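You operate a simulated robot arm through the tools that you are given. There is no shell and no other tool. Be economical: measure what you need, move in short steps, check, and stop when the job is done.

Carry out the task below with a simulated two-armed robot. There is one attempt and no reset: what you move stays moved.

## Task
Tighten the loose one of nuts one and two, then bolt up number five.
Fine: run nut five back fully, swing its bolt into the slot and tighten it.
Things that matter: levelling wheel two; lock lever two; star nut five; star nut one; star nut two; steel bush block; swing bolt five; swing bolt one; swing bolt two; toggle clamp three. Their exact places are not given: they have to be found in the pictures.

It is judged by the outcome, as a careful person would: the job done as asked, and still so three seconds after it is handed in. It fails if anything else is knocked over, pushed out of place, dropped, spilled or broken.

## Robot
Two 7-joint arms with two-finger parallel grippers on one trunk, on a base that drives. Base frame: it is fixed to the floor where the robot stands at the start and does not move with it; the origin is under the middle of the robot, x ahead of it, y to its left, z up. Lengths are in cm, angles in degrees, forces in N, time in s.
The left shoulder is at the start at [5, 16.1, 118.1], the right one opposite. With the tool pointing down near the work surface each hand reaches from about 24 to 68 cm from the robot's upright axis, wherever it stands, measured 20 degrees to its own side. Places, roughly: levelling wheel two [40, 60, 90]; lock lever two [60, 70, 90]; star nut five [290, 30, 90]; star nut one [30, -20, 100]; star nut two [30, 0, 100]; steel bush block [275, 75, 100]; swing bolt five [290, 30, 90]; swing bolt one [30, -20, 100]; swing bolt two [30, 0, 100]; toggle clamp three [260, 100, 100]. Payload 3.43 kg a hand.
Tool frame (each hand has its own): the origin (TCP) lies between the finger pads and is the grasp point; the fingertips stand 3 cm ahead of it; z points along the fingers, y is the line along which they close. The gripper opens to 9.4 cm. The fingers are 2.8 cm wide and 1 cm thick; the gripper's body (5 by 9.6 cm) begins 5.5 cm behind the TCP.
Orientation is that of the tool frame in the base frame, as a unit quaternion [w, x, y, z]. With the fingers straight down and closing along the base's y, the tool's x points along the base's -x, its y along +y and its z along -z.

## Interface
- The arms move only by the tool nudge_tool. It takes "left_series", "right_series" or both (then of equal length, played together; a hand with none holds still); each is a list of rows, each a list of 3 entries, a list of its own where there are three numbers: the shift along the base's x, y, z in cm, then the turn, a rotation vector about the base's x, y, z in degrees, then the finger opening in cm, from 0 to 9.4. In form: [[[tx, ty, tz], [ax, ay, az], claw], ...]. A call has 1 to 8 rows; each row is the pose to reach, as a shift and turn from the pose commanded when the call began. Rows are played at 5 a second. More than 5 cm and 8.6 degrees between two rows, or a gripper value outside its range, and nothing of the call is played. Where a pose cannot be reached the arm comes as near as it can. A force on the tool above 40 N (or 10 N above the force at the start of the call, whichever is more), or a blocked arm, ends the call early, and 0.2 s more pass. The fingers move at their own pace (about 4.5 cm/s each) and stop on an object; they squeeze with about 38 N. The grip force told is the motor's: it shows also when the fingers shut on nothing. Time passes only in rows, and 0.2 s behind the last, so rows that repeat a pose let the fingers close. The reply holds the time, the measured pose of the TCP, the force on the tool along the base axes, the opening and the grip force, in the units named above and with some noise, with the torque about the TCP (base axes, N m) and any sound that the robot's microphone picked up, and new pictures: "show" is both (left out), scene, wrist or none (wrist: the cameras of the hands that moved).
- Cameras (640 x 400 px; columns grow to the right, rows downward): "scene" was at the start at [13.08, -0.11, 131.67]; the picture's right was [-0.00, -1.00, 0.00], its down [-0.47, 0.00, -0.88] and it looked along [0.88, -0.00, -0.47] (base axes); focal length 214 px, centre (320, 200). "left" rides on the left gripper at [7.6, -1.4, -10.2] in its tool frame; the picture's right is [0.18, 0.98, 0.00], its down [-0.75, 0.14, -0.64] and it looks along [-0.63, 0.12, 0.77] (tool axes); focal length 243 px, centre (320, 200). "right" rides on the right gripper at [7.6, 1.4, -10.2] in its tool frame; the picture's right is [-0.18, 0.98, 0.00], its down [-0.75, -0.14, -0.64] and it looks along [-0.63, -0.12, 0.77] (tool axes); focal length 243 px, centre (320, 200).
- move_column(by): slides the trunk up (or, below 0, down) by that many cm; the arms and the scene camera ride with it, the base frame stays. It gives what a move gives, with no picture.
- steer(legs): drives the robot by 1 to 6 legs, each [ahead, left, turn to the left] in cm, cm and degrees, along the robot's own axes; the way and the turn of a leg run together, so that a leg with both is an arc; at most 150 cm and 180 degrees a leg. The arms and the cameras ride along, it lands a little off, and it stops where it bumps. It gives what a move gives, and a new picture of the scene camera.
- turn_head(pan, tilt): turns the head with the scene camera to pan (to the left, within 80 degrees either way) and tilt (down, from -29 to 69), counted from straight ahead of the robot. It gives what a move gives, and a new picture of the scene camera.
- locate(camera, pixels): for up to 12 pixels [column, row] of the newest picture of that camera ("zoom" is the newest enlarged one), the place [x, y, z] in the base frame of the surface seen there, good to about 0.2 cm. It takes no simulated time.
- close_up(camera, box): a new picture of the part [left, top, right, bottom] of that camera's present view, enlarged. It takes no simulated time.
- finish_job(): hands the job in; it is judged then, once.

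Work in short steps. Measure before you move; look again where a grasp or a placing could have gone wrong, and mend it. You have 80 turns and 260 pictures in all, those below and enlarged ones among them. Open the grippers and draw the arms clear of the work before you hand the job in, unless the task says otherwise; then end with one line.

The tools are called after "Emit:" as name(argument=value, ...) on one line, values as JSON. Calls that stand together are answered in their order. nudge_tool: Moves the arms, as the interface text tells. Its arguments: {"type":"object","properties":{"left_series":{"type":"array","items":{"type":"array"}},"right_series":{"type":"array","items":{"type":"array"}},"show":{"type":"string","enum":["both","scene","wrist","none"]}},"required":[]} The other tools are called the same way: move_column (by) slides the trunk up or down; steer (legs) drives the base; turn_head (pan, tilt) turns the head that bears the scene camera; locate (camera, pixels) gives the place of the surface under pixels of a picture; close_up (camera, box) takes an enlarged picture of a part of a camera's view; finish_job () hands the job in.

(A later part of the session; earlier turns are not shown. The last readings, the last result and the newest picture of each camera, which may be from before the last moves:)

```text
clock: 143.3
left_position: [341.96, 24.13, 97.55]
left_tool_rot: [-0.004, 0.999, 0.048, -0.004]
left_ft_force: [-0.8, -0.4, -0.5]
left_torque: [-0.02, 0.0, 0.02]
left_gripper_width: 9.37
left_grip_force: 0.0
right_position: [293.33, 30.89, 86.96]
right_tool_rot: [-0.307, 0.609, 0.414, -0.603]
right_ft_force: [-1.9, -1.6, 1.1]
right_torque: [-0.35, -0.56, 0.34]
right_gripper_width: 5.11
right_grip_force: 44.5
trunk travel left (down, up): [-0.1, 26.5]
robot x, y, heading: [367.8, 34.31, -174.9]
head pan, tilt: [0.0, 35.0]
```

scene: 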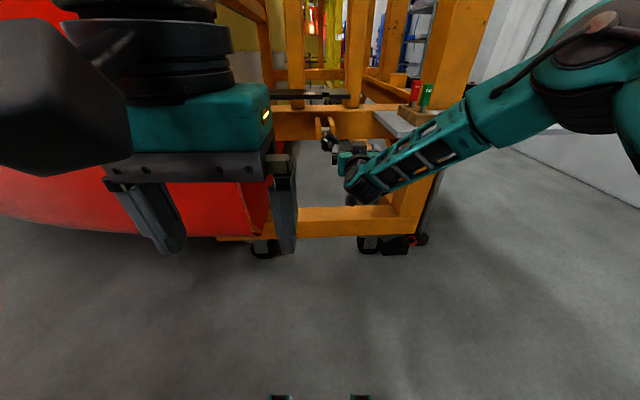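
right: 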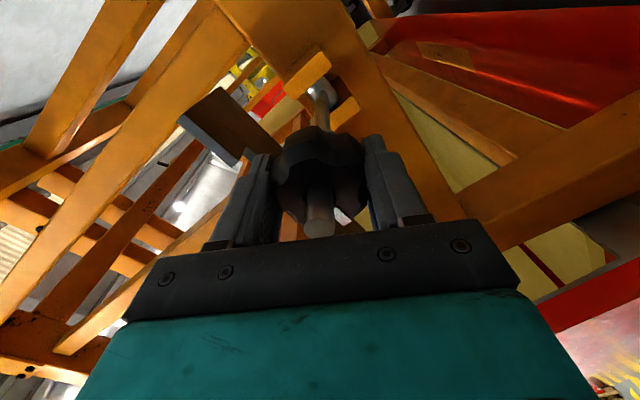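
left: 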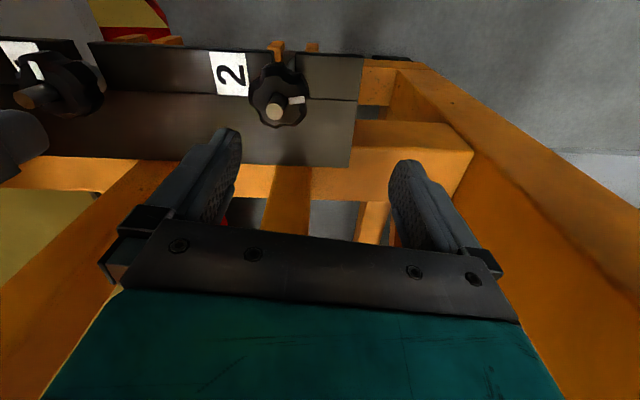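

The nut resists at once and the pads slip over the lobes: it is fully run back. Next I'll grip it from above (tool down, closing across the bolt) so the bolt can pivot in the pads while I carry it up in an arc. I release, back off, raise the trunk and turn the tool down.

Emit:
nudge_tool(right_series=[[[0, 0, 0], [0, 0, 0], 9.4], [[0, 0, 0], [0, 0, 0], 9.4], [[0, 0, 0], [0, 0, 0], 9.4]], show="none")

Emit:
steer(legs=[[-12, 0, 0]])

Emit:
move_column(by=21)

Emit:
nudge_tool(right_series=[[[2, 0, 1], [-3.1, -6.1, -4.2], 9.4], [[4, 0, 2], [-6.2, -12.2, -8.4], 9.4], [[6, 0, 3], [-9.3, -18.2, -12.5], 9.4], [[8, 0, 4], [-12.4, -24.3, -16.7], 9.4], [[10, 0, 5], [-15.5, -30.4, -20.9], 9.4], [[12, 0, 6], [-18.6, -36.5, -25.1], 9.4], [[14, 0, 6], [-21.7, -42.6, -29.2], 9.4], [[15, 0, 6], [-24.8, -48.6, -33.4], 9.4]], show="none")

Emit:
nudge_tool(right_series=[[[0, 0, 0], [-2.8, -5.4, -3.7], 9.4], [[0, 0, 0], [-5.5, -10.9, -7.5], 9.4], [[0, 0, 0], [-8.3, -16.3, -11.2], 9.4], [[0, 0, 0], [-11, -21.7, -14.9], 9.4], [[0, 0, 0], [-13.8, -27.1, -18.6], 9.4], [[0, 0, 0], [-15.9, -31.2, -21.4], 9.4], [[0, 0, 0], [-15.9, -31.2, -21.4], 9.4]])

```text
clock: 144.1
left_position: [342.08, 24.1, 97.4]
left_tool_rot: [-0.004, 0.999, 0.048, -0.005]
left_ft_force: [0.1, 0.5, -0.2]
left_torque: [0.03, 0.02, 0.0]
left_gripper_width: 9.36
left_grip_force: 0.0
right_position: [293.1, 30.99, 86.94]
right_tool_rot: [-0.306, 0.61, 0.414, -0.603]
right_ft_force: [-0.3, 0.4, 1.0]
right_torque: [0.02, -0.02, 0.02]
right_gripper_width: 9.39
right_grip_force: 0.1
trunk travel left (down, up): [-0.1, 26.5]
robot x, y, heading: [367.82, 34.76, -175.1]
head pan, tilt: [0.0, 35.0]
```

```text
clock: 145.3
left_position: [353.85, 25.16, 97.57]
left_tool_rot: [-0.004, 0.999, 0.046, -0.004]
left_ft_force: [-0.3, 0.3, -0.6]
left_torque: [-0.03, 0.02, -0.03]
left_gripper_width: 9.39
left_grip_force: 0.0
right_position: [305.03, 32.06, 86.86]
right_tool_rot: [-0.307, 0.61, 0.414, -0.602]
right_ft_force: [0.4, 0.4, 0.5]
right_torque: [0.01, 0.0, -0.02]
right_gripper_width: 9.41
right_grip_force: 0.1
trunk travel left (down, up): [-0.1, 26.5]
robot x, y, heading: [379.74, 35.52, -174.8]
head pan, tilt: [0.0, 35.0]
```

scene: 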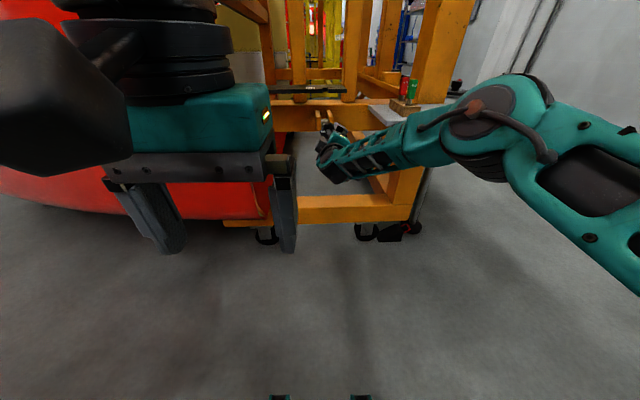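

```text
clock: 147.6
left_position: [353.84, 25.2, 118.43]
left_tool_rot: [-0.003, 0.999, 0.047, -0.004]
left_ft_force: [-0.3, 0.2, 0.7]
left_torque: [0.02, 0.03, -0.01]
left_gripper_width: 9.38
left_grip_force: 0.1
right_position: [305.07, 31.96, 107.81]
right_tool_rot: [-0.308, 0.61, 0.412, -0.603]
right_ft_force: [0.0, -0.1, -0.1]
right_torque: [-0.02, 0.03, -0.03]
right_gripper_width: 9.4
right_grip_force: 0.1
trunk travel left (down, up): [-21.1, 5.5]
robot x, y, heading: [379.47, 35.85, -174.8]
head pan, tilt: [0.0, 35.0]
```

```text
clock: 149.4
left_position: [353.77, 25.17, 118.33]
left_tool_rot: [-0.004, 0.999, 0.047, -0.005]
left_ft_force: [-0.1, -0.5, 0.3]
left_torque: [-0.03, 0.01, 0.0]
left_gripper_width: 9.38
left_grip_force: 0.1
right_position: [320.09, 32.02, 113.9]
right_tool_rot: [-0.136, 0.938, 0.18, -0.265]
right_ft_force: [0.2, 0.1, -0.3]
right_torque: [0.01, 0.0, -0.01]
right_gripper_width: 9.41
right_grip_force: 0.0
trunk travel left (down, up): [-21.1, 5.5]
robot x, y, heading: [379.84, 35.97, -175.2]
head pan, tilt: [0.0, 35.0]
```

```text
clock: 151.0
left_position: [353.98, 24.96, 118.59]
left_tool_rot: [-0.004, 0.999, 0.047, -0.004]
left_ft_force: [-0.1, -0.1, 0.3]
left_torque: [0.03, 0.0, 0.0]
left_gripper_width: 9.4
left_grip_force: 0.1
right_position: [320.93, 31.97, 113.84]
right_tool_rot: [0.0, 1.0, -0.001, 0.002]
right_ft_force: [-0.4, 0.7, -0.2]
right_torque: [-0.03, 0.03, 0.0]
right_gripper_width: 9.44
right_grip_force: 0.0
right hand out of reach, approached as far as the arm can: row 6, 7
trunk travel left (down, up): [-21.1, 5.5]
robot x, y, heading: [379.68, 35.42, -174.8]
head pan, tilt: [0.0, 35.0]
```

scene: 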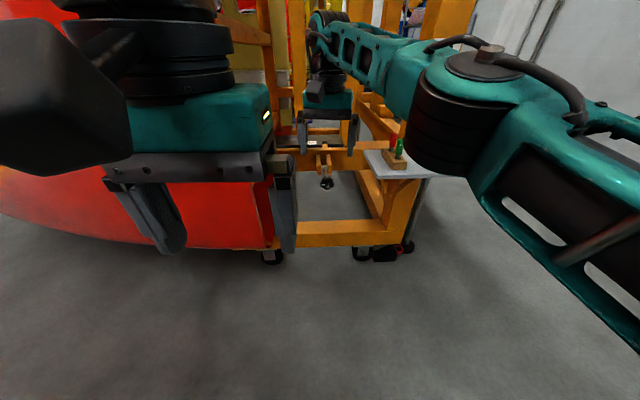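
right: 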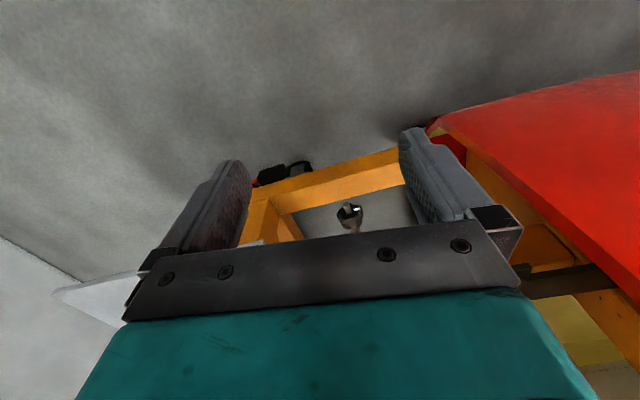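

Tool is down at (320.9,32,113.8). I draw it back toward the robot, then drive the base to about (328,20).

Emit:
nudge_tool(right_series=[[[4.5, 1, 1], [0, 0, 1], 9.4], [[9, 2, 2], [0, 0, 2], 9.4], [[13.5, 4, 2], [0, 0, 3], 9.4], [[18, 6, 2], [0, 0, 4], 9.4], [[22, 8, 2], [0, 0, 5], 9.4], [[24, 10, 2], [0, 0, 6], 9.4]], show="none")

Emit:
steer(legs=[[52, 10.5, 0]])

Emit:
turn_head(pan=-10, tilt=55)

```text
clock: 152.4
left_position: [353.79, 25.16, 118.43]
left_tool_rot: [-0.004, 0.999, 0.047, -0.005]
left_ft_force: [-0.2, 0.5, 0.9]
left_torque: [-0.02, -0.05, -0.03]
left_gripper_width: 9.4
left_grip_force: 0.0
right_position: [344.72, 42.3, 116.13]
right_tool_rot: [-0.001, 0.999, 0.05, 0.001]
right_ft_force: [0.6, 0.1, 0.1]
right_torque: [0.0, 0.03, -0.02]
right_gripper_width: 9.39
right_grip_force: 0.0
trunk travel left (down, up): [-21.1, 5.5]
robot x, y, heading: [379.55, 35.63, -174.7]
head pan, tilt: [0.0, 35.0]
```

```text
clock: 155.4
left_position: [303.26, 10.14, 118.51]
left_tool_rot: [-0.004, 0.999, 0.048, -0.004]
left_ft_force: [0.7, 0.0, 0.4]
left_torque: [0.0, 0.01, 0.0]
left_gripper_width: 9.37
left_grip_force: 0.0
right_position: [294.02, 27.19, 116.04]
right_tool_rot: [0.0, 0.999, 0.051, 0.0]
right_ft_force: [0.7, 0.9, -0.4]
right_torque: [0.01, -0.01, -0.01]
right_gripper_width: 9.41
right_grip_force: 0.2
trunk travel left (down, up): [-21.1, 5.5]
robot x, y, heading: [329.08, 20.64, -174.9]
head pan, tilt: [0.0, 35.0]
```

scene: 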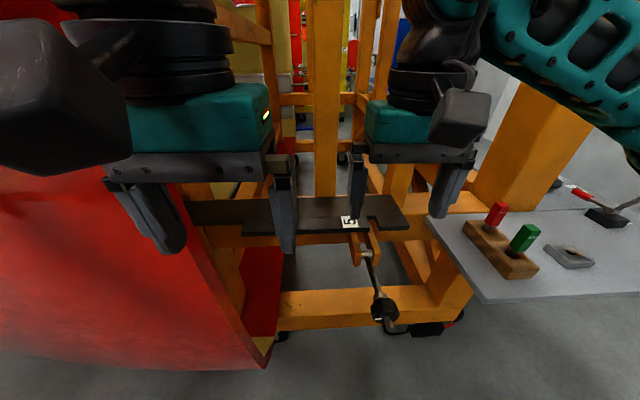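

```text
clock: 156.3
left_position: [303.26, 10.1, 118.5]
left_tool_rot: [-0.004, 0.999, 0.046, -0.005]
left_ft_force: [-0.1, 0.1, 0.3]
left_torque: [0.0, 0.04, 0.0]
left_gripper_width: 9.41
left_grip_force: 0.1
right_position: [294.13, 27.25, 116.11]
right_tool_rot: [0.0, 0.999, 0.05, 0.001]
right_ft_force: [-1.4, 0.5, 0.4]
right_torque: [0.01, 0.02, 0.01]
right_gripper_width: 9.41
right_grip_force: 0.2
trunk travel left (down, up): [-21.1, 5.5]
robot x, y, heading: [328.87, 20.76, -174.9]
head pan, tilt: [-10.0, 55.0]
```

scene: 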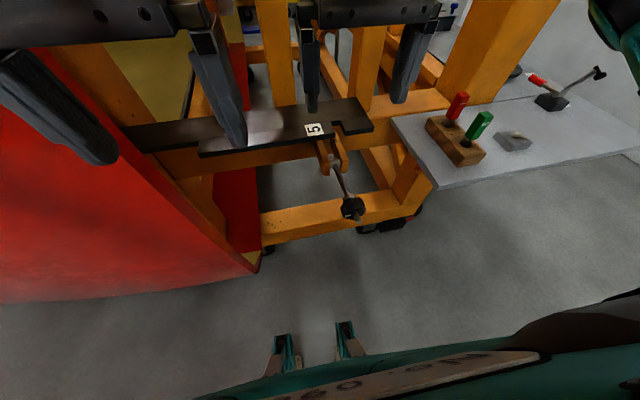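

Good view now. I zoom on slot, pivot and nut to measure the swing geometry.

Emit:
close_up(camera="scene", box=[295, 110, 395, 230])

Emit:
locate(camera="scene", pixels=[[335, 128], [345, 130], [338, 121], [318, 139], [355, 138], [368, 127], [334, 170], [340, 180], [345, 192], [352, 207], [356, 214], [333, 134]])

```text
3.33 times, centred on (345, 170) of scene
```

zoom: 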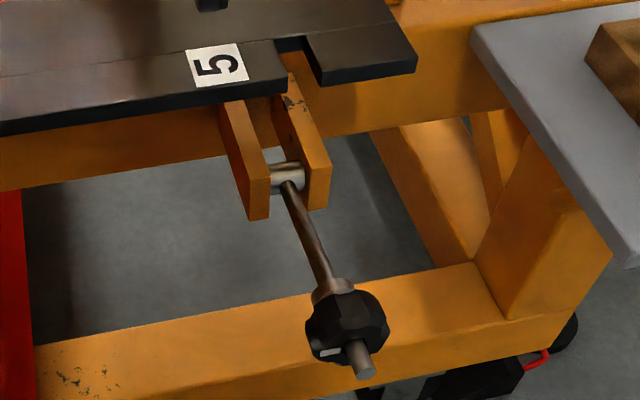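

```text
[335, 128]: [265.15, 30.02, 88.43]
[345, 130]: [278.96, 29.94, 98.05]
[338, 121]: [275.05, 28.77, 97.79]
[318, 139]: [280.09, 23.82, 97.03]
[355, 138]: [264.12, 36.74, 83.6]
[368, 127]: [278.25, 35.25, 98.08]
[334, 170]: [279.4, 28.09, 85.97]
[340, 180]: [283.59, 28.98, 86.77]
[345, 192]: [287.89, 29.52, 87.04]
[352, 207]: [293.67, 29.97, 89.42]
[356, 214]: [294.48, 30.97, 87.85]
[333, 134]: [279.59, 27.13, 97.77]
```

Pivot ≈(276.4,28.8,85.5), nut centre (293.0,30.8,87.1), slot at x 275–279.6. I lower the open hand from above over the nut to z≈88.

Emit:
nudge_tool(right_series=[[[-1.1, 3.6, -2], [0, 0, 0.6], 9.4], [[-1.1, 3.6, -6.5], [0, 0, 0.6], 9.4], [[-1.1, 3.6, -11], [0, 0, 0.6], 9.4], [[-1.1, 3.6, -15.5], [0, 0, 0.6], 9.4], [[-1.1, 3.6, -20], [0, 0, 0.6], 9.4], [[-1.1, 3.6, -22], [0, 0, 0.6], 9.4]])

```text
clock: 157.7
left_position: [303.27, 10.09, 118.5]
left_tool_rot: [-0.004, 0.999, 0.047, -0.004]
left_ft_force: [0.0, -0.2, 0.6]
left_torque: [-0.01, 0.01, -0.01]
left_gripper_width: 9.4
left_grip_force: 0.0
right_position: [293.21, 30.82, 93.95]
right_tool_rot: [0.001, 0.998, 0.056, 0.0]
right_ft_force: [1.3, -0.3, 1.2]
right_torque: [0.0, -0.02, -0.02]
right_gripper_width: 9.39
right_grip_force: 0.0
trunk travel left (down, up): [-21.1, 5.5]
robot x, y, heading: [328.86, 20.89, -174.9]
head pan, tilt: [-10.0, 55.0]
```

scene: 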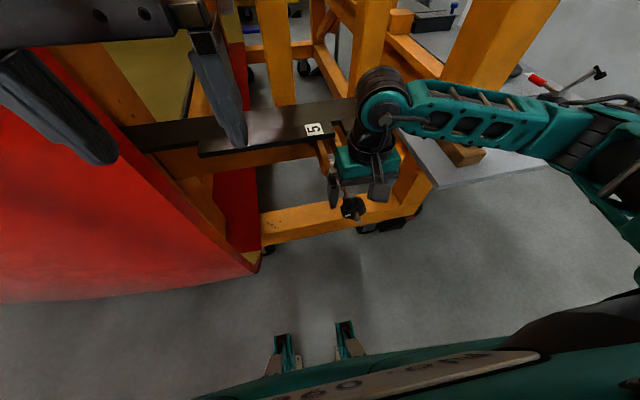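
right: 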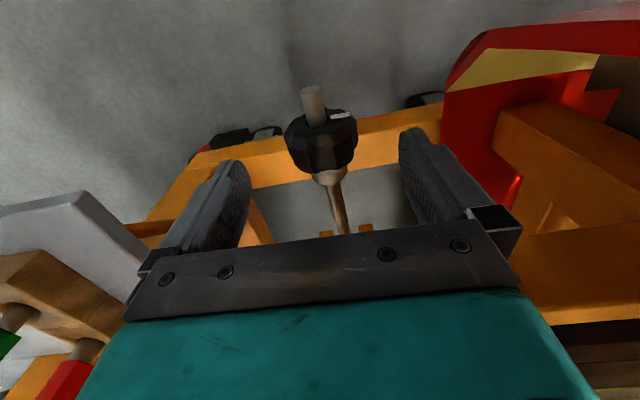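

The nut is centred between the fingers at (321,140). I descend to z≈88 and close.

Emit:
nudge_tool(right_series=[[[-0.2, 0, -3], [0, 0, 0], 9.4], [[-0.2, 0, -5], [0, 0, 0], 9.4], [[-0.2, 0, -6], [0, 0, 0], 9.0], [[-0.2, 0, -6], [0, 0, 0], 6], [[-0.2, 0, -6], [0, 0, 0], 4.5], [[-0.2, 0, -6], [0, 0, 0], 4.5], [[-0.2, 0, -6], [0, 0, 0], 4.5]])

```text
clock: 159.3
left_position: [303.24, 10.24, 118.58]
left_tool_rot: [-0.005, 0.999, 0.047, -0.004]
left_ft_force: [-0.3, -0.9, 0.2]
left_torque: [0.02, 0.0, -0.01]
left_gripper_width: 9.4
left_grip_force: 0.0
right_position: [292.97, 30.83, 88.05]
right_tool_rot: [-0.001, 0.998, 0.057, 0.001]
right_ft_force: [-0.4, 0.8, -2.7]
right_torque: [-0.02, -0.04, 0.36]
right_gripper_width: 5.2
right_grip_force: 44.7
trunk travel left (down, up): [-21.1, 5.5]
robot x, y, heading: [329.54, 20.6, -174.8]
head pan, tilt: [-10.0, 55.0]
```

scene: 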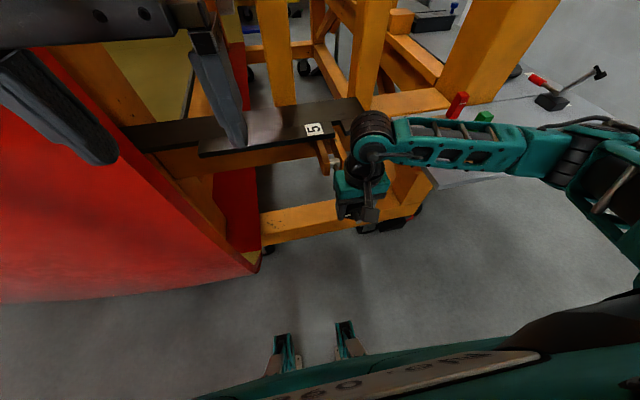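
right: 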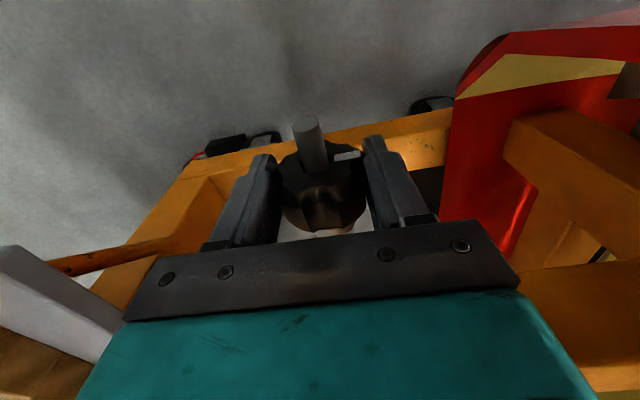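

Gripped at 5.2 cm. Before swinging I check the forearm's height against the gauges (455,105).

Emit:
locate(camera="scene", pixels=[[420, 150], [450, 155], [480, 160], [510, 150], [455, 103], [484, 116], [560, 150], [590, 170]])

```text
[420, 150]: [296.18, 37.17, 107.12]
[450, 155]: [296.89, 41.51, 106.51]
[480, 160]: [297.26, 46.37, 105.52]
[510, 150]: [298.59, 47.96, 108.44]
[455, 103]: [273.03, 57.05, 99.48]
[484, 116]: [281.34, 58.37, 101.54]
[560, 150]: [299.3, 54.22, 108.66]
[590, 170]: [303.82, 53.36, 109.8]
```

Forearm stays clear of the gauges (x≥296 vs 281). I carry the nut up along the arc to about 60°, tool kept pointing down.

Emit:
nudge_tool(right_series=[[[-0.48, -0.06, 2.68], [0, 0, 0], 4.5], [[-1.48, -0.19, 5.44], [0, 0, 0], 4.5], [[-2.93, -0.37, 7.97], [0, 0, 0], 4.5], [[-4.8, -0.6, 10.21], [0, 0, 0], 4.5], [[-7.02, -0.88, 12.09], [0, 0, 0], 4.5], [[-8.4, -1.05, 13.0], [0, 0, 0], 4.5]])

```text
clock: 160.7
left_position: [303.4, 10.15, 118.57]
left_tool_rot: [-0.005, 0.999, 0.046, -0.005]
left_ft_force: [0.0, 0.1, 0.2]
left_torque: [0.0, 0.03, 0.02]
left_gripper_width: 9.43
left_grip_force: 0.1
right_position: [284.46, 29.58, 101.26]
right_tool_rot: [0.001, 0.998, 0.058, 0.003]
right_ft_force: [12.4, -8.4, -0.7]
right_torque: [-0.82, -1.69, 0.5]
right_gripper_width: 5.06
right_grip_force: 45.0
trunk travel left (down, up): [-21.1, 5.5]
robot x, y, heading: [329.17, 20.89, -174.9]
head pan, tilt: [-10.0, 55.0]
```

scene: 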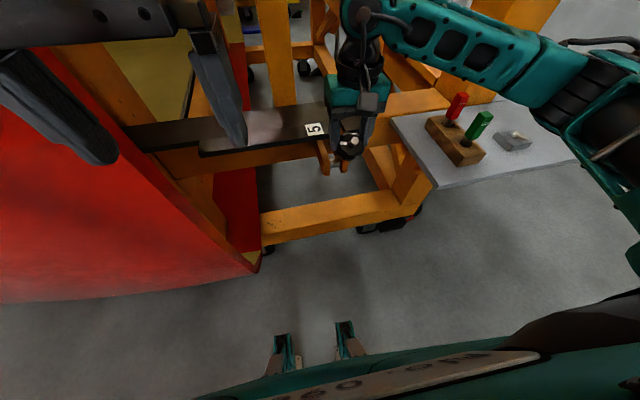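
right: 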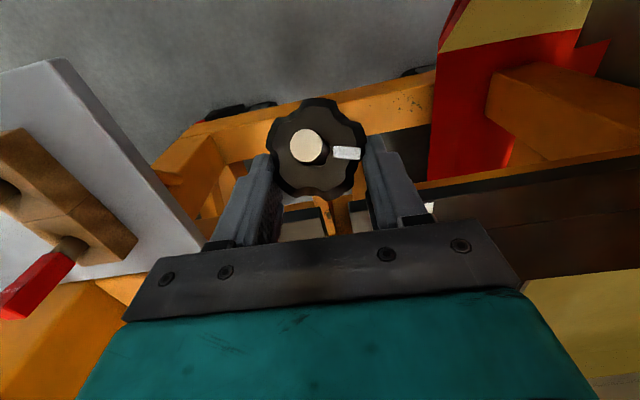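

The bolt follows well and is at ~60°. I continue the arc toward upright into the slot.

Emit:
nudge_tool(right_series=[[[-1.4, -0.18, 0.69], [0, 0, 0], 4.5], [[-2.48, -0.32, 1.15], [0, 0, 0], 4.5], [[-3.59, -0.46, 1.5], [0, 0, 0], 4.5], [[-4.72, -0.6, 1.78], [0, 0, 0], 4.5], [[-5.87, -0.75, 2.0], [0, 0, 0], 4.5], [[-7, -0.9, 2.12], [0, 0, 0], 4.5], [[-8.0, -1.02, 2.15], [0, 0, 0], 4.5]])

```text
clock: 162.3
left_position: [303.23, 10.26, 118.55]
left_tool_rot: [-0.005, 0.999, 0.047, -0.005]
left_ft_force: [0.0, 0.4, 0.2]
left_torque: [-0.01, 0.0, 0.03]
left_gripper_width: 9.4
left_grip_force: 0.0
right_position: [276.36, 28.74, 103.14]
right_tool_rot: [0.0, 0.998, 0.056, 0.001]
right_ft_force: [0.2, 1.0, -0.7]
right_torque: [0.02, 0.0, 0.01]
right_gripper_width: 4.49
right_grip_force: 0.1
trunk travel left (down, up): [-21.1, 5.5]
robot x, y, heading: [329.45, 21.11, -175.1]
head pan, tilt: [-10.0, 55.0]
```

scene: 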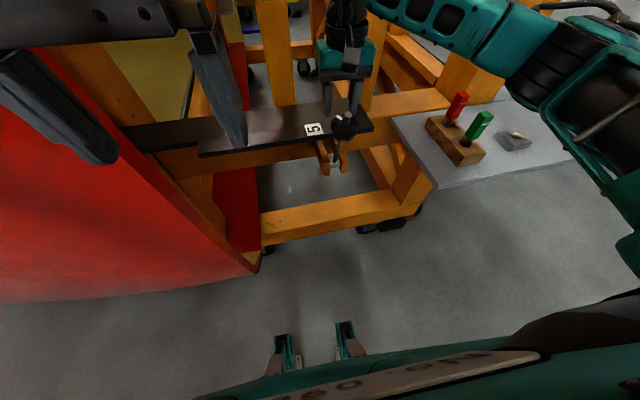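
right: 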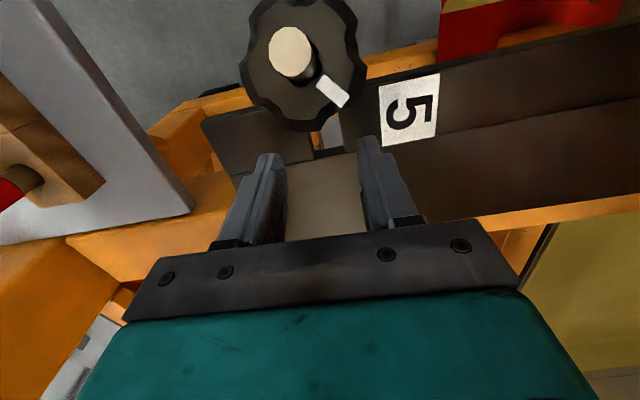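

The nut slipped out of the fingers and stays at ~75°, behind the hand. I zoom to see where the bolt is and whether the collar catches the plate edge.

Emit:
close_up(camera="scene", box=[310, 70, 390, 180])

Emit:
close_up(camera="right", box=[200, 0, 440, 180])

Emit:
locate(camera="zoom", pixels=[[235, 125], [290, 200], [350, 245], [200, 200], [330, 150], [260, 270], [320, 300], [295, 310], [370, 100], [150, 250]])

```text
3.64 times, centred on (350, 125) of scene
```

zoom: 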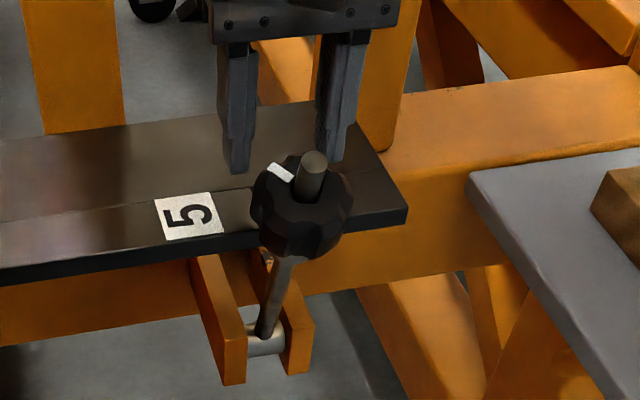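

```text
2.22 times, centred on (320, 90) of right
```

zoom: 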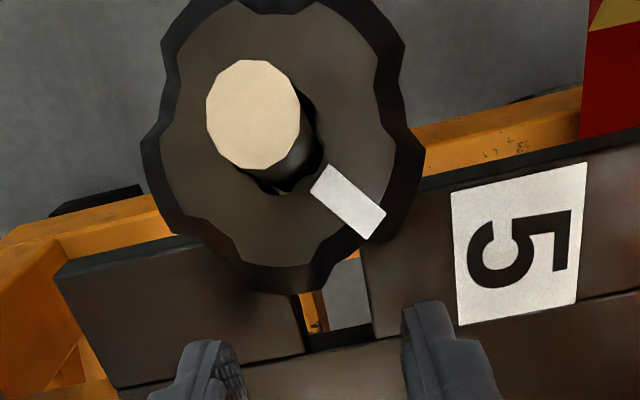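

```text
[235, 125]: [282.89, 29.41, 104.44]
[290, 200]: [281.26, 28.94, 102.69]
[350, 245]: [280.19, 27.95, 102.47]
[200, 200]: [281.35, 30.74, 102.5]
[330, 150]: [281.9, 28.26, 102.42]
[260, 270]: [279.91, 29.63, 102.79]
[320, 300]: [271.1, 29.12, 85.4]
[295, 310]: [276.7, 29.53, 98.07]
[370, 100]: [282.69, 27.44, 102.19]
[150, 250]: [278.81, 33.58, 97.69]
```

The nut was nudged ~45° toward tightening as it slipped, and the bolt rests at ~72° against the plate edge. I lift, open, tilt the tool 18° to align with the bolt, and come down over the nut again.

Emit:
nudge_tool(right_series=[[[0, 0, 4], [0, 0, 0], 9.4], [[0, 0, 8], [0, 3, 0], 9.4], [[3.5, 0.3, 8], [0, 10, 0], 9.4], [[6.9, 0.5, 6.5], [0, 18, 0], 9.4], [[6.75, 0.5, 4.85], [0, 18, 0], 9.4], [[5.7, 0.45, 1.7], [0, 18, 0], 9.4], [[4.75, 0.4, -1.3], [0, 18, 0], 9.4]])

```text
clock: 163.9
left_position: [303.25, 10.22, 118.39]
left_tool_rot: [-0.005, 0.999, 0.047, -0.003]
left_ft_force: [0.0, 0.7, 0.2]
left_torque: [0.02, 0.01, -0.01]
left_gripper_width: 9.37
left_grip_force: 0.0
right_position: [281.2, 29.18, 101.92]
right_tool_rot: [-0.009, 0.986, 0.055, -0.155]
right_ft_force: [0.3, -0.6, 0.7]
right_torque: [0.02, -0.03, -0.01]
right_gripper_width: 9.4
right_grip_force: 0.1
trunk travel left (down, up): [-21.1, 5.5]
robot x, y, heading: [328.73, 20.82, -175.0]
head pan, tilt: [-10.0, 55.0]
```

scene: 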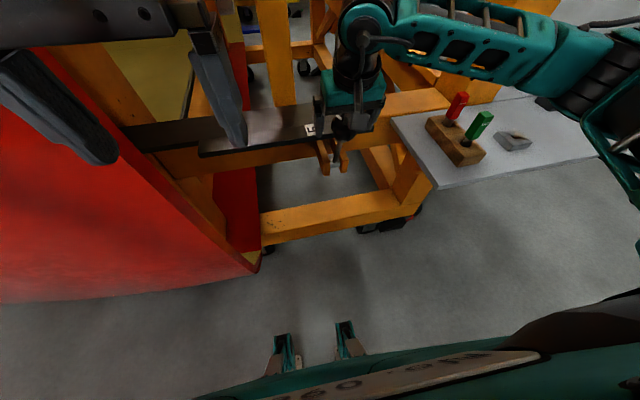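
right: 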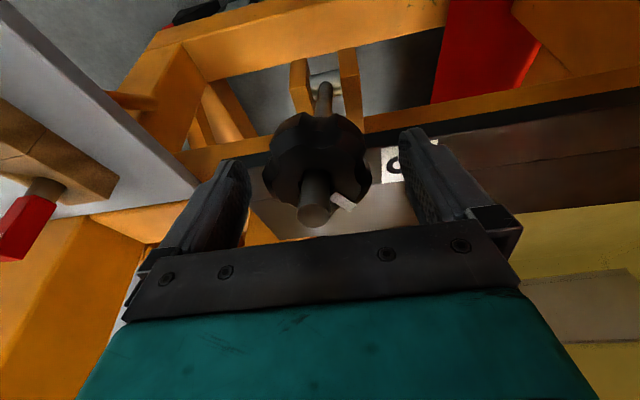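

Stud is centred (316,212). I close and unscrew about the tilted axis by up to 56° to bring the nut back to its stop.

Emit:
nudge_tool(right_series=[[[0, 0, 0], [0, 0, 0], 7], [[0, 0, 0], [0, 0, 0], 5], [[0, 0, 0], [0, 0, 0], 4.5], [[0, 0, 0], [0, 0, 0], 4.5]], show="none")

Emit:
nudge_tool(right_series=[[[0, 0, 0], [2.5, 0.2, 7.6], 4.5], [[0, 0, 0], [5, 0.4, 15.2], 4.5], [[0, 0, 0], [7.4, 0.6, 22.8], 4.5], [[0, 0, 0], [9.9, 0.8, 30.4], 4.5], [[0, 0, 0], [12.4, 1, 38], 4.5], [[0, 0, 0], [14.9, 1.2, 45.6], 4.5], [[0, 0, 0], [17.4, 1.4, 53.2], 4.5]], show="wrist")

```text
clock: 164.9
left_position: [303.31, 10.26, 118.53]
left_tool_rot: [-0.005, 0.999, 0.047, -0.005]
left_ft_force: [-0.2, -0.2, 0.0]
left_torque: [0.0, 0.0, 0.02]
left_gripper_width: 9.37
left_grip_force: 0.1
right_position: [281.19, 29.09, 101.86]
right_tool_rot: [-0.009, 0.986, 0.055, -0.155]
right_ft_force: [0.5, 1.3, 0.2]
right_torque: [-0.02, -0.01, 0.04]
right_gripper_width: 5.52
right_grip_force: 42.2
trunk travel left (down, up): [-21.1, 5.5]
robot x, y, heading: [329.17, 20.81, -175.1]
head pan, tilt: [-10.0, 55.0]
```

```text
clock: 166.5
left_position: [303.34, 10.07, 118.49]
left_tool_rot: [-0.005, 0.999, 0.047, -0.004]
left_ft_force: [0.6, -1.0, 0.1]
left_torque: [-0.02, 0.01, -0.02]
left_gripper_width: 9.41
left_grip_force: 0.0
right_position: [281.28, 28.86, 101.9]
right_tool_rot: [-0.081, 0.843, 0.513, -0.141]
right_ft_force: [8.8, -18.5, -10.5]
right_torque: [-0.93, -1.44, -0.24]
right_gripper_width: 5.29
right_grip_force: 45.0
trunk travel left (down, up): [-21.1, 5.5]
robot x, y, heading: [329.06, 20.51, -175.2]
head pan, tilt: [-10.0, 55.0]
```

right: 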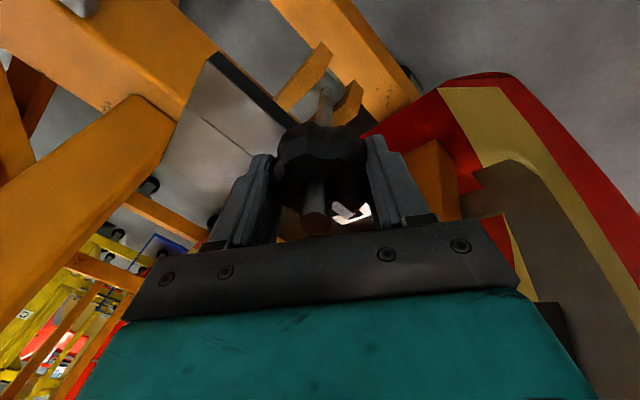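

The mark turned along with the hand, so the nut is back at its stop. Holding it, I now swing hand and bolt rigidly about the pivot in 4° steps toward upright.

Emit:
nudge_tool(right_series=[[[-0.57, -0.07, 0.18], [0, -2, 0], 4.5], [[-1.14, -0.14, 0.33], [0, -4, 0], 4.5], [[-1.72, -0.2, 0.45], [0, -6, 0], 4.5], [[-2.31, -0.27, 0.56], [0, -8, 0], 4.5]])

```text
clock: 167.5
left_position: [303.28, 9.93, 118.4]
left_tool_rot: [-0.004, 0.999, 0.047, -0.004]
left_ft_force: [0.8, 0.2, 0.3]
left_torque: [0.05, -0.02, 0.01]
left_gripper_width: 9.41
left_grip_force: 0.3
right_position: [278.87, 28.62, 102.52]
right_tool_rot: [-0.046, 0.851, 0.516, -0.083]
right_ft_force: [8.4, -19.2, -12.6]
right_torque: [0.0, -1.25, -0.01]
right_gripper_width: 5.23
right_grip_force: 44.6
trunk travel left (down, up): [-21.1, 5.5]
robot x, y, heading: [329.42, 20.48, -174.8]
head pan, tilt: [-10.0, 55.0]
```

scene: 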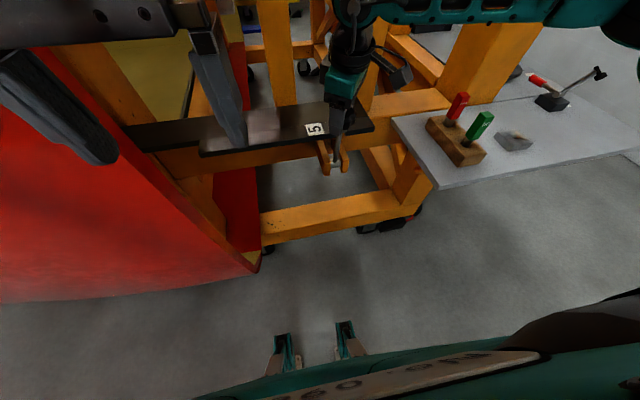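
right: 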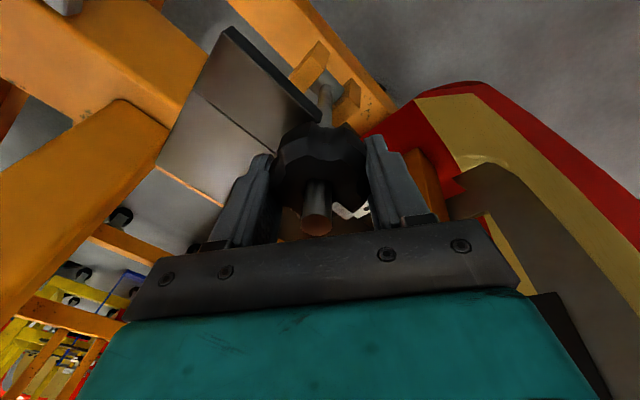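

No jamming; about 79° now. I continue the last 11° to upright.

Emit:
nudge_tool(right_series=[[[-0.8, -0.1, 0.12], [0, -2.7, 0], 4.5], [[-1.6, -0.19, 0.22], [0, -5.4, 0], 4.5], [[-2.4, -0.29, 0.28], [0, -8.1, 0], 4.5], [[-3.2, -0.38, 0.31], [0, -10.8, 0], 4.5], [[-3.2, -0.38, 0.31], [0, -10.8, 0], 4.5]])

Emit:
close_up(camera="scene", box=[300, 70, 380, 180])

```text
clock: 168.7
left_position: [303.15, 10.02, 118.48]
left_tool_rot: [-0.005, 0.999, 0.047, -0.004]
left_ft_force: [-0.5, 0.0, 0.4]
left_torque: [0.0, 0.03, -0.02]
left_gripper_width: 9.4
left_grip_force: 0.0
right_position: [278.95, 28.58, 102.57]
right_tool_rot: [-0.046, 0.852, 0.516, -0.083]
right_ft_force: [7.1, -21.2, -18.2]
right_torque: [-0.51, -1.24, 0.05]
right_gripper_width: 5.22
right_grip_force: 45.0
right hand out of reach, approached as far as the arm can: row 1, 2, 3, 4, 5
trunk travel left (down, up): [-21.1, 5.5]
robot x, y, heading: [329.49, 20.45, -175.1]
head pan, tilt: [-10.0, 55.0]
```

scene: 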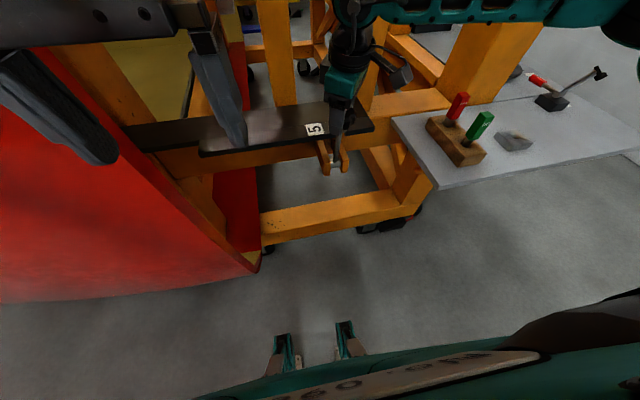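
right: 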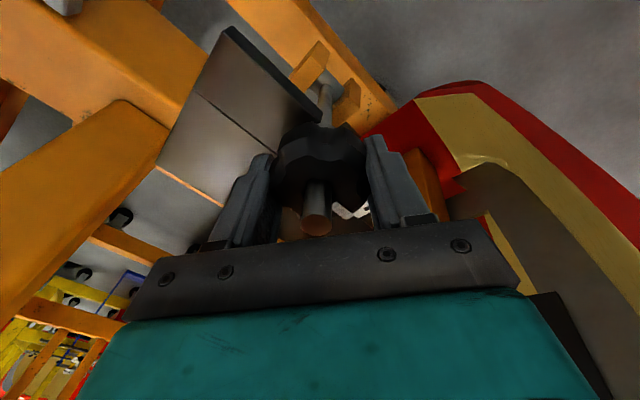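

```text
3.64 times, centred on (340, 125) of scene
```

zoom: 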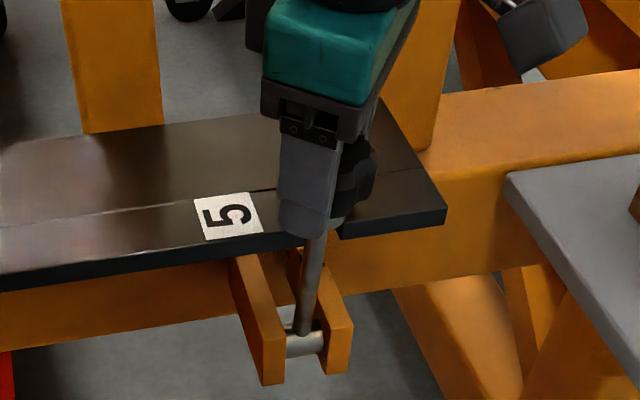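

Reach ends at this yaw. The bolt is already entering the slot, so I release, turn the hand back 53° about the axis around the nut, and regrip with the fingers closing across the slot.

Emit:
nudge_tool(right_series=[[[0, 0, 0], [0, 0, 0], 9.4], [[0, 0, 0], [0, 0, 0], 9.4]], show="wrist")

Emit:
nudge_tool(right_series=[[[0, 0.05, 0], [-1.5, 0, -7.8], 9.4], [[0, 0.1, 0], [-3, 0, -15.7], 9.4], [[0, 0.15, 0], [-4.6, 0, -23.5], 9.4], [[0, 0.2, 0], [-6.1, 0, -31.4], 9.4], [[0, 0.2, 0], [-7.6, 0, -39.2], 9.4], [[0, 0.2, 0], [-9.1, 0, -47.1], 9.4], [[0, 0.2, 0], [-10.3, 0, -53], 9.4]])

```text
clock: 169.3
left_position: [303.24, 10.36, 118.53]
left_tool_rot: [-0.003, 0.999, 0.047, -0.004]
left_ft_force: [-0.5, 0.8, -0.1]
left_torque: [0.03, -0.01, 0.0]
left_gripper_width: 9.41
left_grip_force: 0.0
right_position: [278.9, 28.94, 102.64]
right_tool_rot: [-0.048, 0.852, 0.515, -0.087]
right_ft_force: [0.6, 0.5, -0.3]
right_torque: [-0.02, -0.02, 0.0]
right_gripper_width: 9.4
right_grip_force: 0.0
trunk travel left (down, up): [-21.1, 5.5]
robot x, y, heading: [329.36, 20.78, -175.2]
head pan, tilt: [-10.0, 55.0]
```

right: 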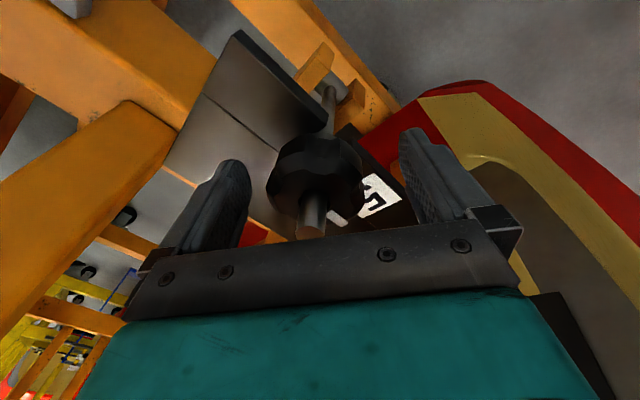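

```text
clock: 170.9
left_position: [303.39, 10.25, 118.48]
left_tool_rot: [-0.004, 0.999, 0.047, -0.004]
left_ft_force: [0.7, 0.0, 0.2]
left_torque: [0.0, 0.01, -0.03]
left_gripper_width: 9.42
left_grip_force: 0.0
right_position: [278.71, 29.19, 102.7]
right_tool_rot: [-0.007, 0.992, 0.071, -0.101]
right_ft_force: [0.4, 1.4, -0.3]
right_torque: [-0.03, 0.01, 0.0]
right_gripper_width: 9.44
right_grip_force: 0.0
trunk travel left (down, up): [-21.1, 5.5]
robot x, y, heading: [329.84, 20.32, -175.1]
head pan, tilt: [-10.0, 55.0]
```

scene: 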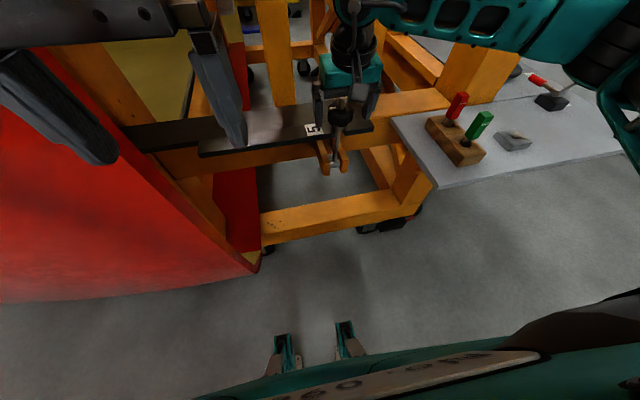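
right: 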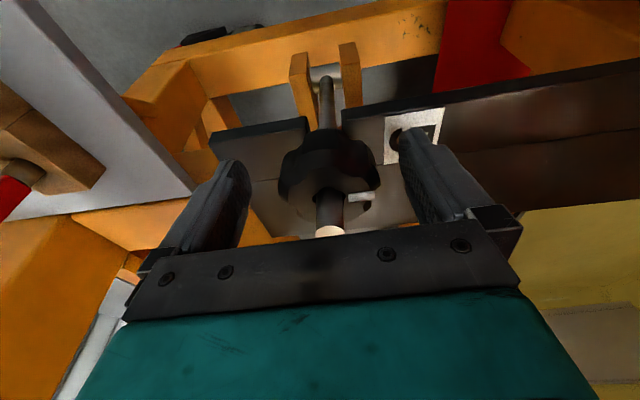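

The bolt stays in place, the mark at 9 o'clock. I shift -0.4 in y, close, and swing the rest to upright.

Emit:
nudge_tool(right_series=[[[0, -0.4, 0], [0, 0, 0], 8], [[0, -0.4, 0], [0, 0, 0], 5], [[0, -0.4, 0], [0, 0, 0], 4.5], [[0, -0.4, 0], [0, 0, 0], 4.5]], show="none")

Emit:
nudge_tool(right_series=[[[-0.6, -0.04, 0.1], [0, -2, 0], 4.5], [[-1.2, -0.08, 0.18], [0, -4, 0], 4.5], [[-1.8, -0.12, 0.24], [0, -6, 0], 4.5], [[-2.4, -0.17, 0.28], [0, -8.5, 0], 4.5], [[-3.0, -0.2, 0.3], [0, -11, 0], 4.5]])

Emit:
close_up(camera="scene", box=[300, 70, 380, 180])

```text
clock: 171.9
left_position: [303.28, 10.32, 118.5]
left_tool_rot: [-0.004, 0.999, 0.047, -0.005]
left_ft_force: [0.3, -0.8, -0.2]
left_torque: [0.01, -0.02, -0.02]
left_gripper_width: 9.39
left_grip_force: 0.1
right_position: [278.74, 28.78, 102.69]
right_tool_rot: [-0.007, 0.992, 0.072, -0.1]
right_ft_force: [0.2, 0.1, -0.1]
right_torque: [-0.04, 0.04, -0.08]
right_gripper_width: 5.38
right_grip_force: 39.5
trunk travel left (down, up): [-21.1, 5.5]
robot x, y, heading: [329.12, 20.35, -175.1]
head pan, tilt: [-10.0, 55.0]
```

```text
clock: 173.1
left_position: [303.73, 10.16, 118.59]
left_tool_rot: [-0.004, 0.999, 0.046, -0.007]
left_ft_force: [-0.8, -0.8, -0.3]
left_torque: [0.01, 0.01, -0.01]
left_gripper_width: 9.38
left_grip_force: 0.1
right_position: [276.45, 28.38, 102.98]
right_tool_rot: [0.0, 0.997, 0.075, 0.001]
right_ft_force: [36.5, -1.6, -12.4]
right_torque: [-0.24, 0.66, -0.03]
right_gripper_width: 5.16
right_grip_force: 44.9
trunk travel left (down, up): [-21.1, 5.5]
robot x, y, heading: [329.62, 20.73, -174.7]
head pan, tilt: [-10.0, 55.0]
```

scene: 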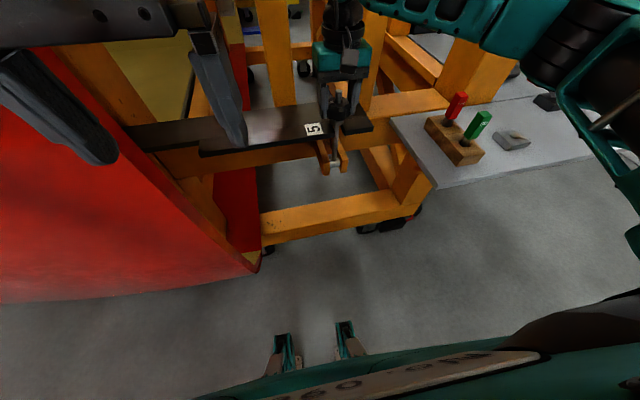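
right: 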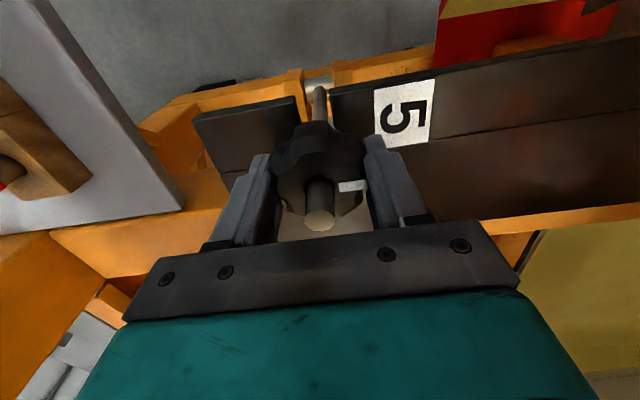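

```text
3.64 times, centred on (340, 125) of scene
```

zoom: 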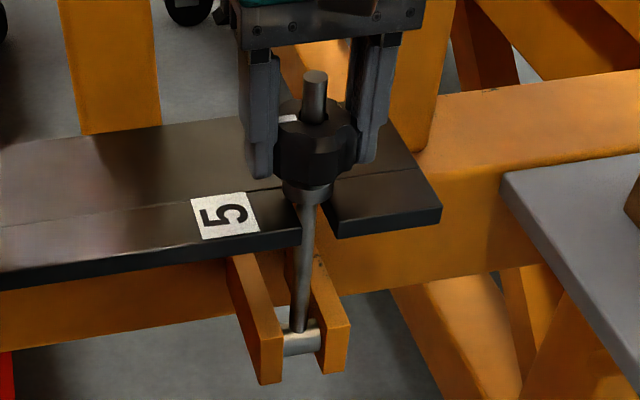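

Bolt five is upright at the slot's end (36 N stop force). I relax 0.6 cm in +x and tighten clockwise about z: two calls of 64°.

Emit:
nudge_tool(right_series=[[[0.4, 0, 0], [0, 0, -8], 4.3], [[0.5, 0, 0], [0, 0, -16], 4.3], [[0.5, 0, 0], [0, 0, -24], 4.3], [[0.5, 0, 0], [0, 0, -32], 4.3], [[0.5, 0, 0], [0, 0, -40], 4.3], [[0.5, 0, 0], [0, 0, -48], 4.3], [[0.5, 0, 0], [0, 0, -56], 4.3], [[0.5, 0, 0], [0, 0, -64], 4.3]], show="wrist")

Emit:
nudge_tool(right_series=[[[0, 0, 0], [0, 0, -8], 4.3], [[0, 0, 0], [0, 0, -16], 4.3], [[0, 0, 0], [0, 0, -24], 4.3], [[0, 0, 0], [0, 0, -32], 4.3], [[0, 0, 0], [0, 0, -40], 4.3]], show="wrist")

```text
clock: 174.9
left_position: [303.35, 10.31, 118.47]
left_tool_rot: [-0.003, 0.999, 0.048, -0.006]
left_ft_force: [0.5, 0.3, -0.4]
left_torque: [0.0, 0.01, 0.0]
left_gripper_width: 9.39
left_grip_force: 0.0
right_position: [276.44, 28.48, 103.05]
right_tool_rot: [-0.002, 0.883, -0.469, -0.002]
right_ft_force: [24.4, -0.1, -18.1]
right_torque: [-0.89, 0.23, 0.04]
right_gripper_width: 5.16
right_grip_force: 44.7
trunk travel left (down, up): [-21.1, 5.5]
robot x, y, heading: [329.28, 20.62, -175.1]
head pan, tilt: [-10.0, 55.0]
```

right: 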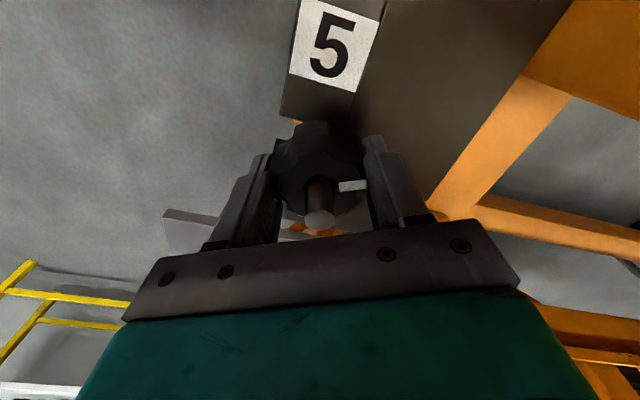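

```text
clock: 176.1
left_position: [303.44, 10.13, 118.5]
left_tool_rot: [-0.004, 0.999, 0.047, -0.005]
left_ft_force: [-0.2, -0.2, -0.3]
left_torque: [-0.02, 0.02, 0.0]
left_gripper_width: 9.38
left_grip_force: 0.2
right_position: [276.43, 28.5, 102.97]
right_tool_rot: [0.004, -0.671, 0.742, 0.0]
right_ft_force: [24.0, -3.7, -17.4]
right_torque: [-0.78, 0.75, 0.02]
right_gripper_width: 5.12
right_grip_force: 45.4
trunk travel left (down, up): [-21.1, 5.5]
robot x, y, heading: [329.34, 20.6, -175.2]
head pan, tilt: [-10.0, 55.0]
```

right: 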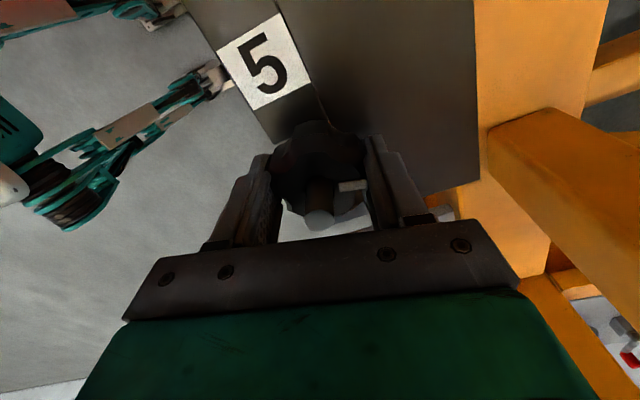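

The nut turned 104° freely; force z −18 N shows it drawing down. I continue another 56°, following down 0.2 cm.

Emit:
nudge_tool(right_series=[[[0.3, 0, -0.1], [0, 0, -8], 4.3], [[0.3, 0, -0.2], [0, 0, -16], 4.3], [[0.3, 0, -0.2], [0, 0, -24], 4.3], [[0.3, 0, -0.2], [0, 0, -32], 4.3], [[0.3, 0, -0.2], [0, 0, -40], 4.3], [[0.3, 0, -0.2], [0, 0, -48], 4.3]], show="wrist")

```text
clock: 177.5
left_position: [303.32, 10.2, 118.56]
left_tool_rot: [-0.005, 0.999, 0.047, -0.005]
left_ft_force: [-0.6, 0.4, -0.4]
left_torque: [-0.02, -0.03, -0.02]
left_gripper_width: 9.4
left_grip_force: 0.1
right_position: [276.59, 28.4, 103.0]
right_tool_rot: [0.002, -0.31, 0.951, 0.001]
right_ft_force: [4.5, -4.5, 10.5]
right_torque: [0.28, -0.62, -0.03]
right_gripper_width: 5.17
right_grip_force: 44.9
trunk travel left (down, up): [-21.1, 5.5]
robot x, y, heading: [329.1, 20.75, -174.7]
head pan, tilt: [-10.0, 55.0]
```

right: 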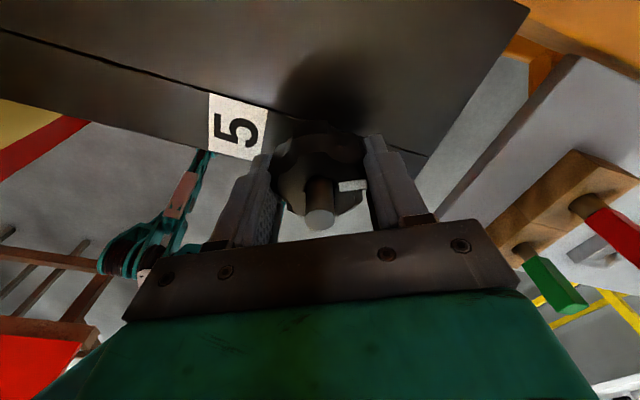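

Still free after 152°. I try another 48°; if the wrist runs out I'll regrip.

Emit:
nudge_tool(right_series=[[[0, 0, 0], [0, 0, -8], 4.3], [[0, 0, 0], [0, 0, -16], 4.3], [[0, 0, 0], [0, 0, -24], 4.3], [[0, 0, 0], [0, 0, -32], 4.3], [[0, 0, 0], [0, 0, -40], 4.3], [[0, 0, 0], [0, 0, -48], 4.3]], show="wrist")

```text
clock: 178.9
left_position: [303.35, 10.08, 118.43]
left_tool_rot: [-0.004, 0.999, 0.047, -0.005]
left_ft_force: [0.0, 0.4, 0.1]
left_torque: [0.0, -0.02, 0.02]
left_gripper_width: 9.38
left_grip_force: 0.1
right_position: [276.63, 28.32, 102.66]
right_tool_rot: [0.005, 0.1, 0.995, -0.001]
right_ft_force: [0.1, -4.9, 5.5]
right_torque: [-0.66, -0.04, 1.46]
right_gripper_width: 5.13
right_grip_force: 44.9
trunk travel left (down, up): [-21.1, 5.5]
robot x, y, heading: [328.98, 21.03, -174.8]
head pan, tilt: [-10.0, 55.0]
```

right: 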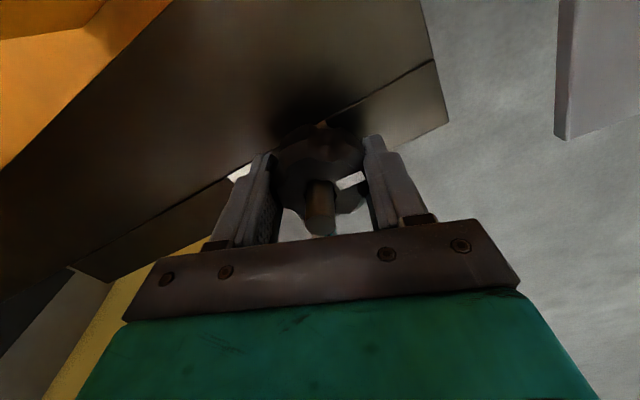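

Torque about z is now 1.46 N·m with hardly any slip: the nut has seated. I add a final firm 16°.

Emit:
nudge_tool(right_series=[[[0, 0, 0], [0, 0, -5], 4.0], [[0, 0, 0], [0, 0, -10], 4.0], [[0, 0, 0], [0, 0, -16], 4.0]], show="wrist")

```text
clock: 179.7
left_position: [303.38, 10.14, 118.39]
left_tool_rot: [-0.004, 0.999, 0.048, -0.005]
left_ft_force: [-0.3, 0.0, -0.1]
left_torque: [-0.03, 0.03, 0.0]
left_gripper_width: 9.42
left_grip_force: 0.0
right_position: [276.61, 28.45, 102.72]
right_tool_rot: [0.005, 0.241, 0.971, -0.001]
right_ft_force: [1.5, -10.2, 0.4]
right_torque: [-0.55, -0.06, 0.54]
right_gripper_width: 5.11
right_grip_force: 44.9
trunk travel left (down, up): [-21.1, 5.5]
robot x, y, heading: [329.04, 20.85, -175.2]
head pan, tilt: [-10.0, 55.0]
5 turns are left
```

right: 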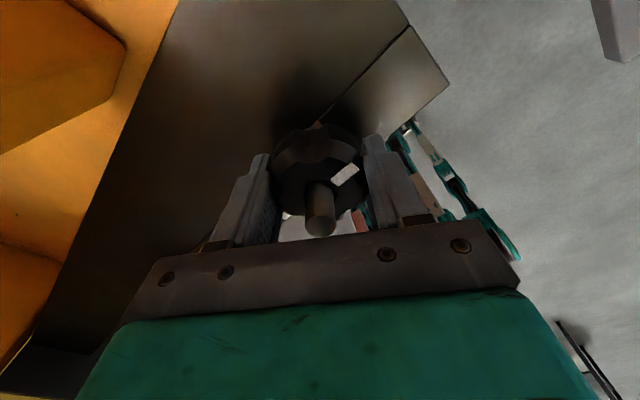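

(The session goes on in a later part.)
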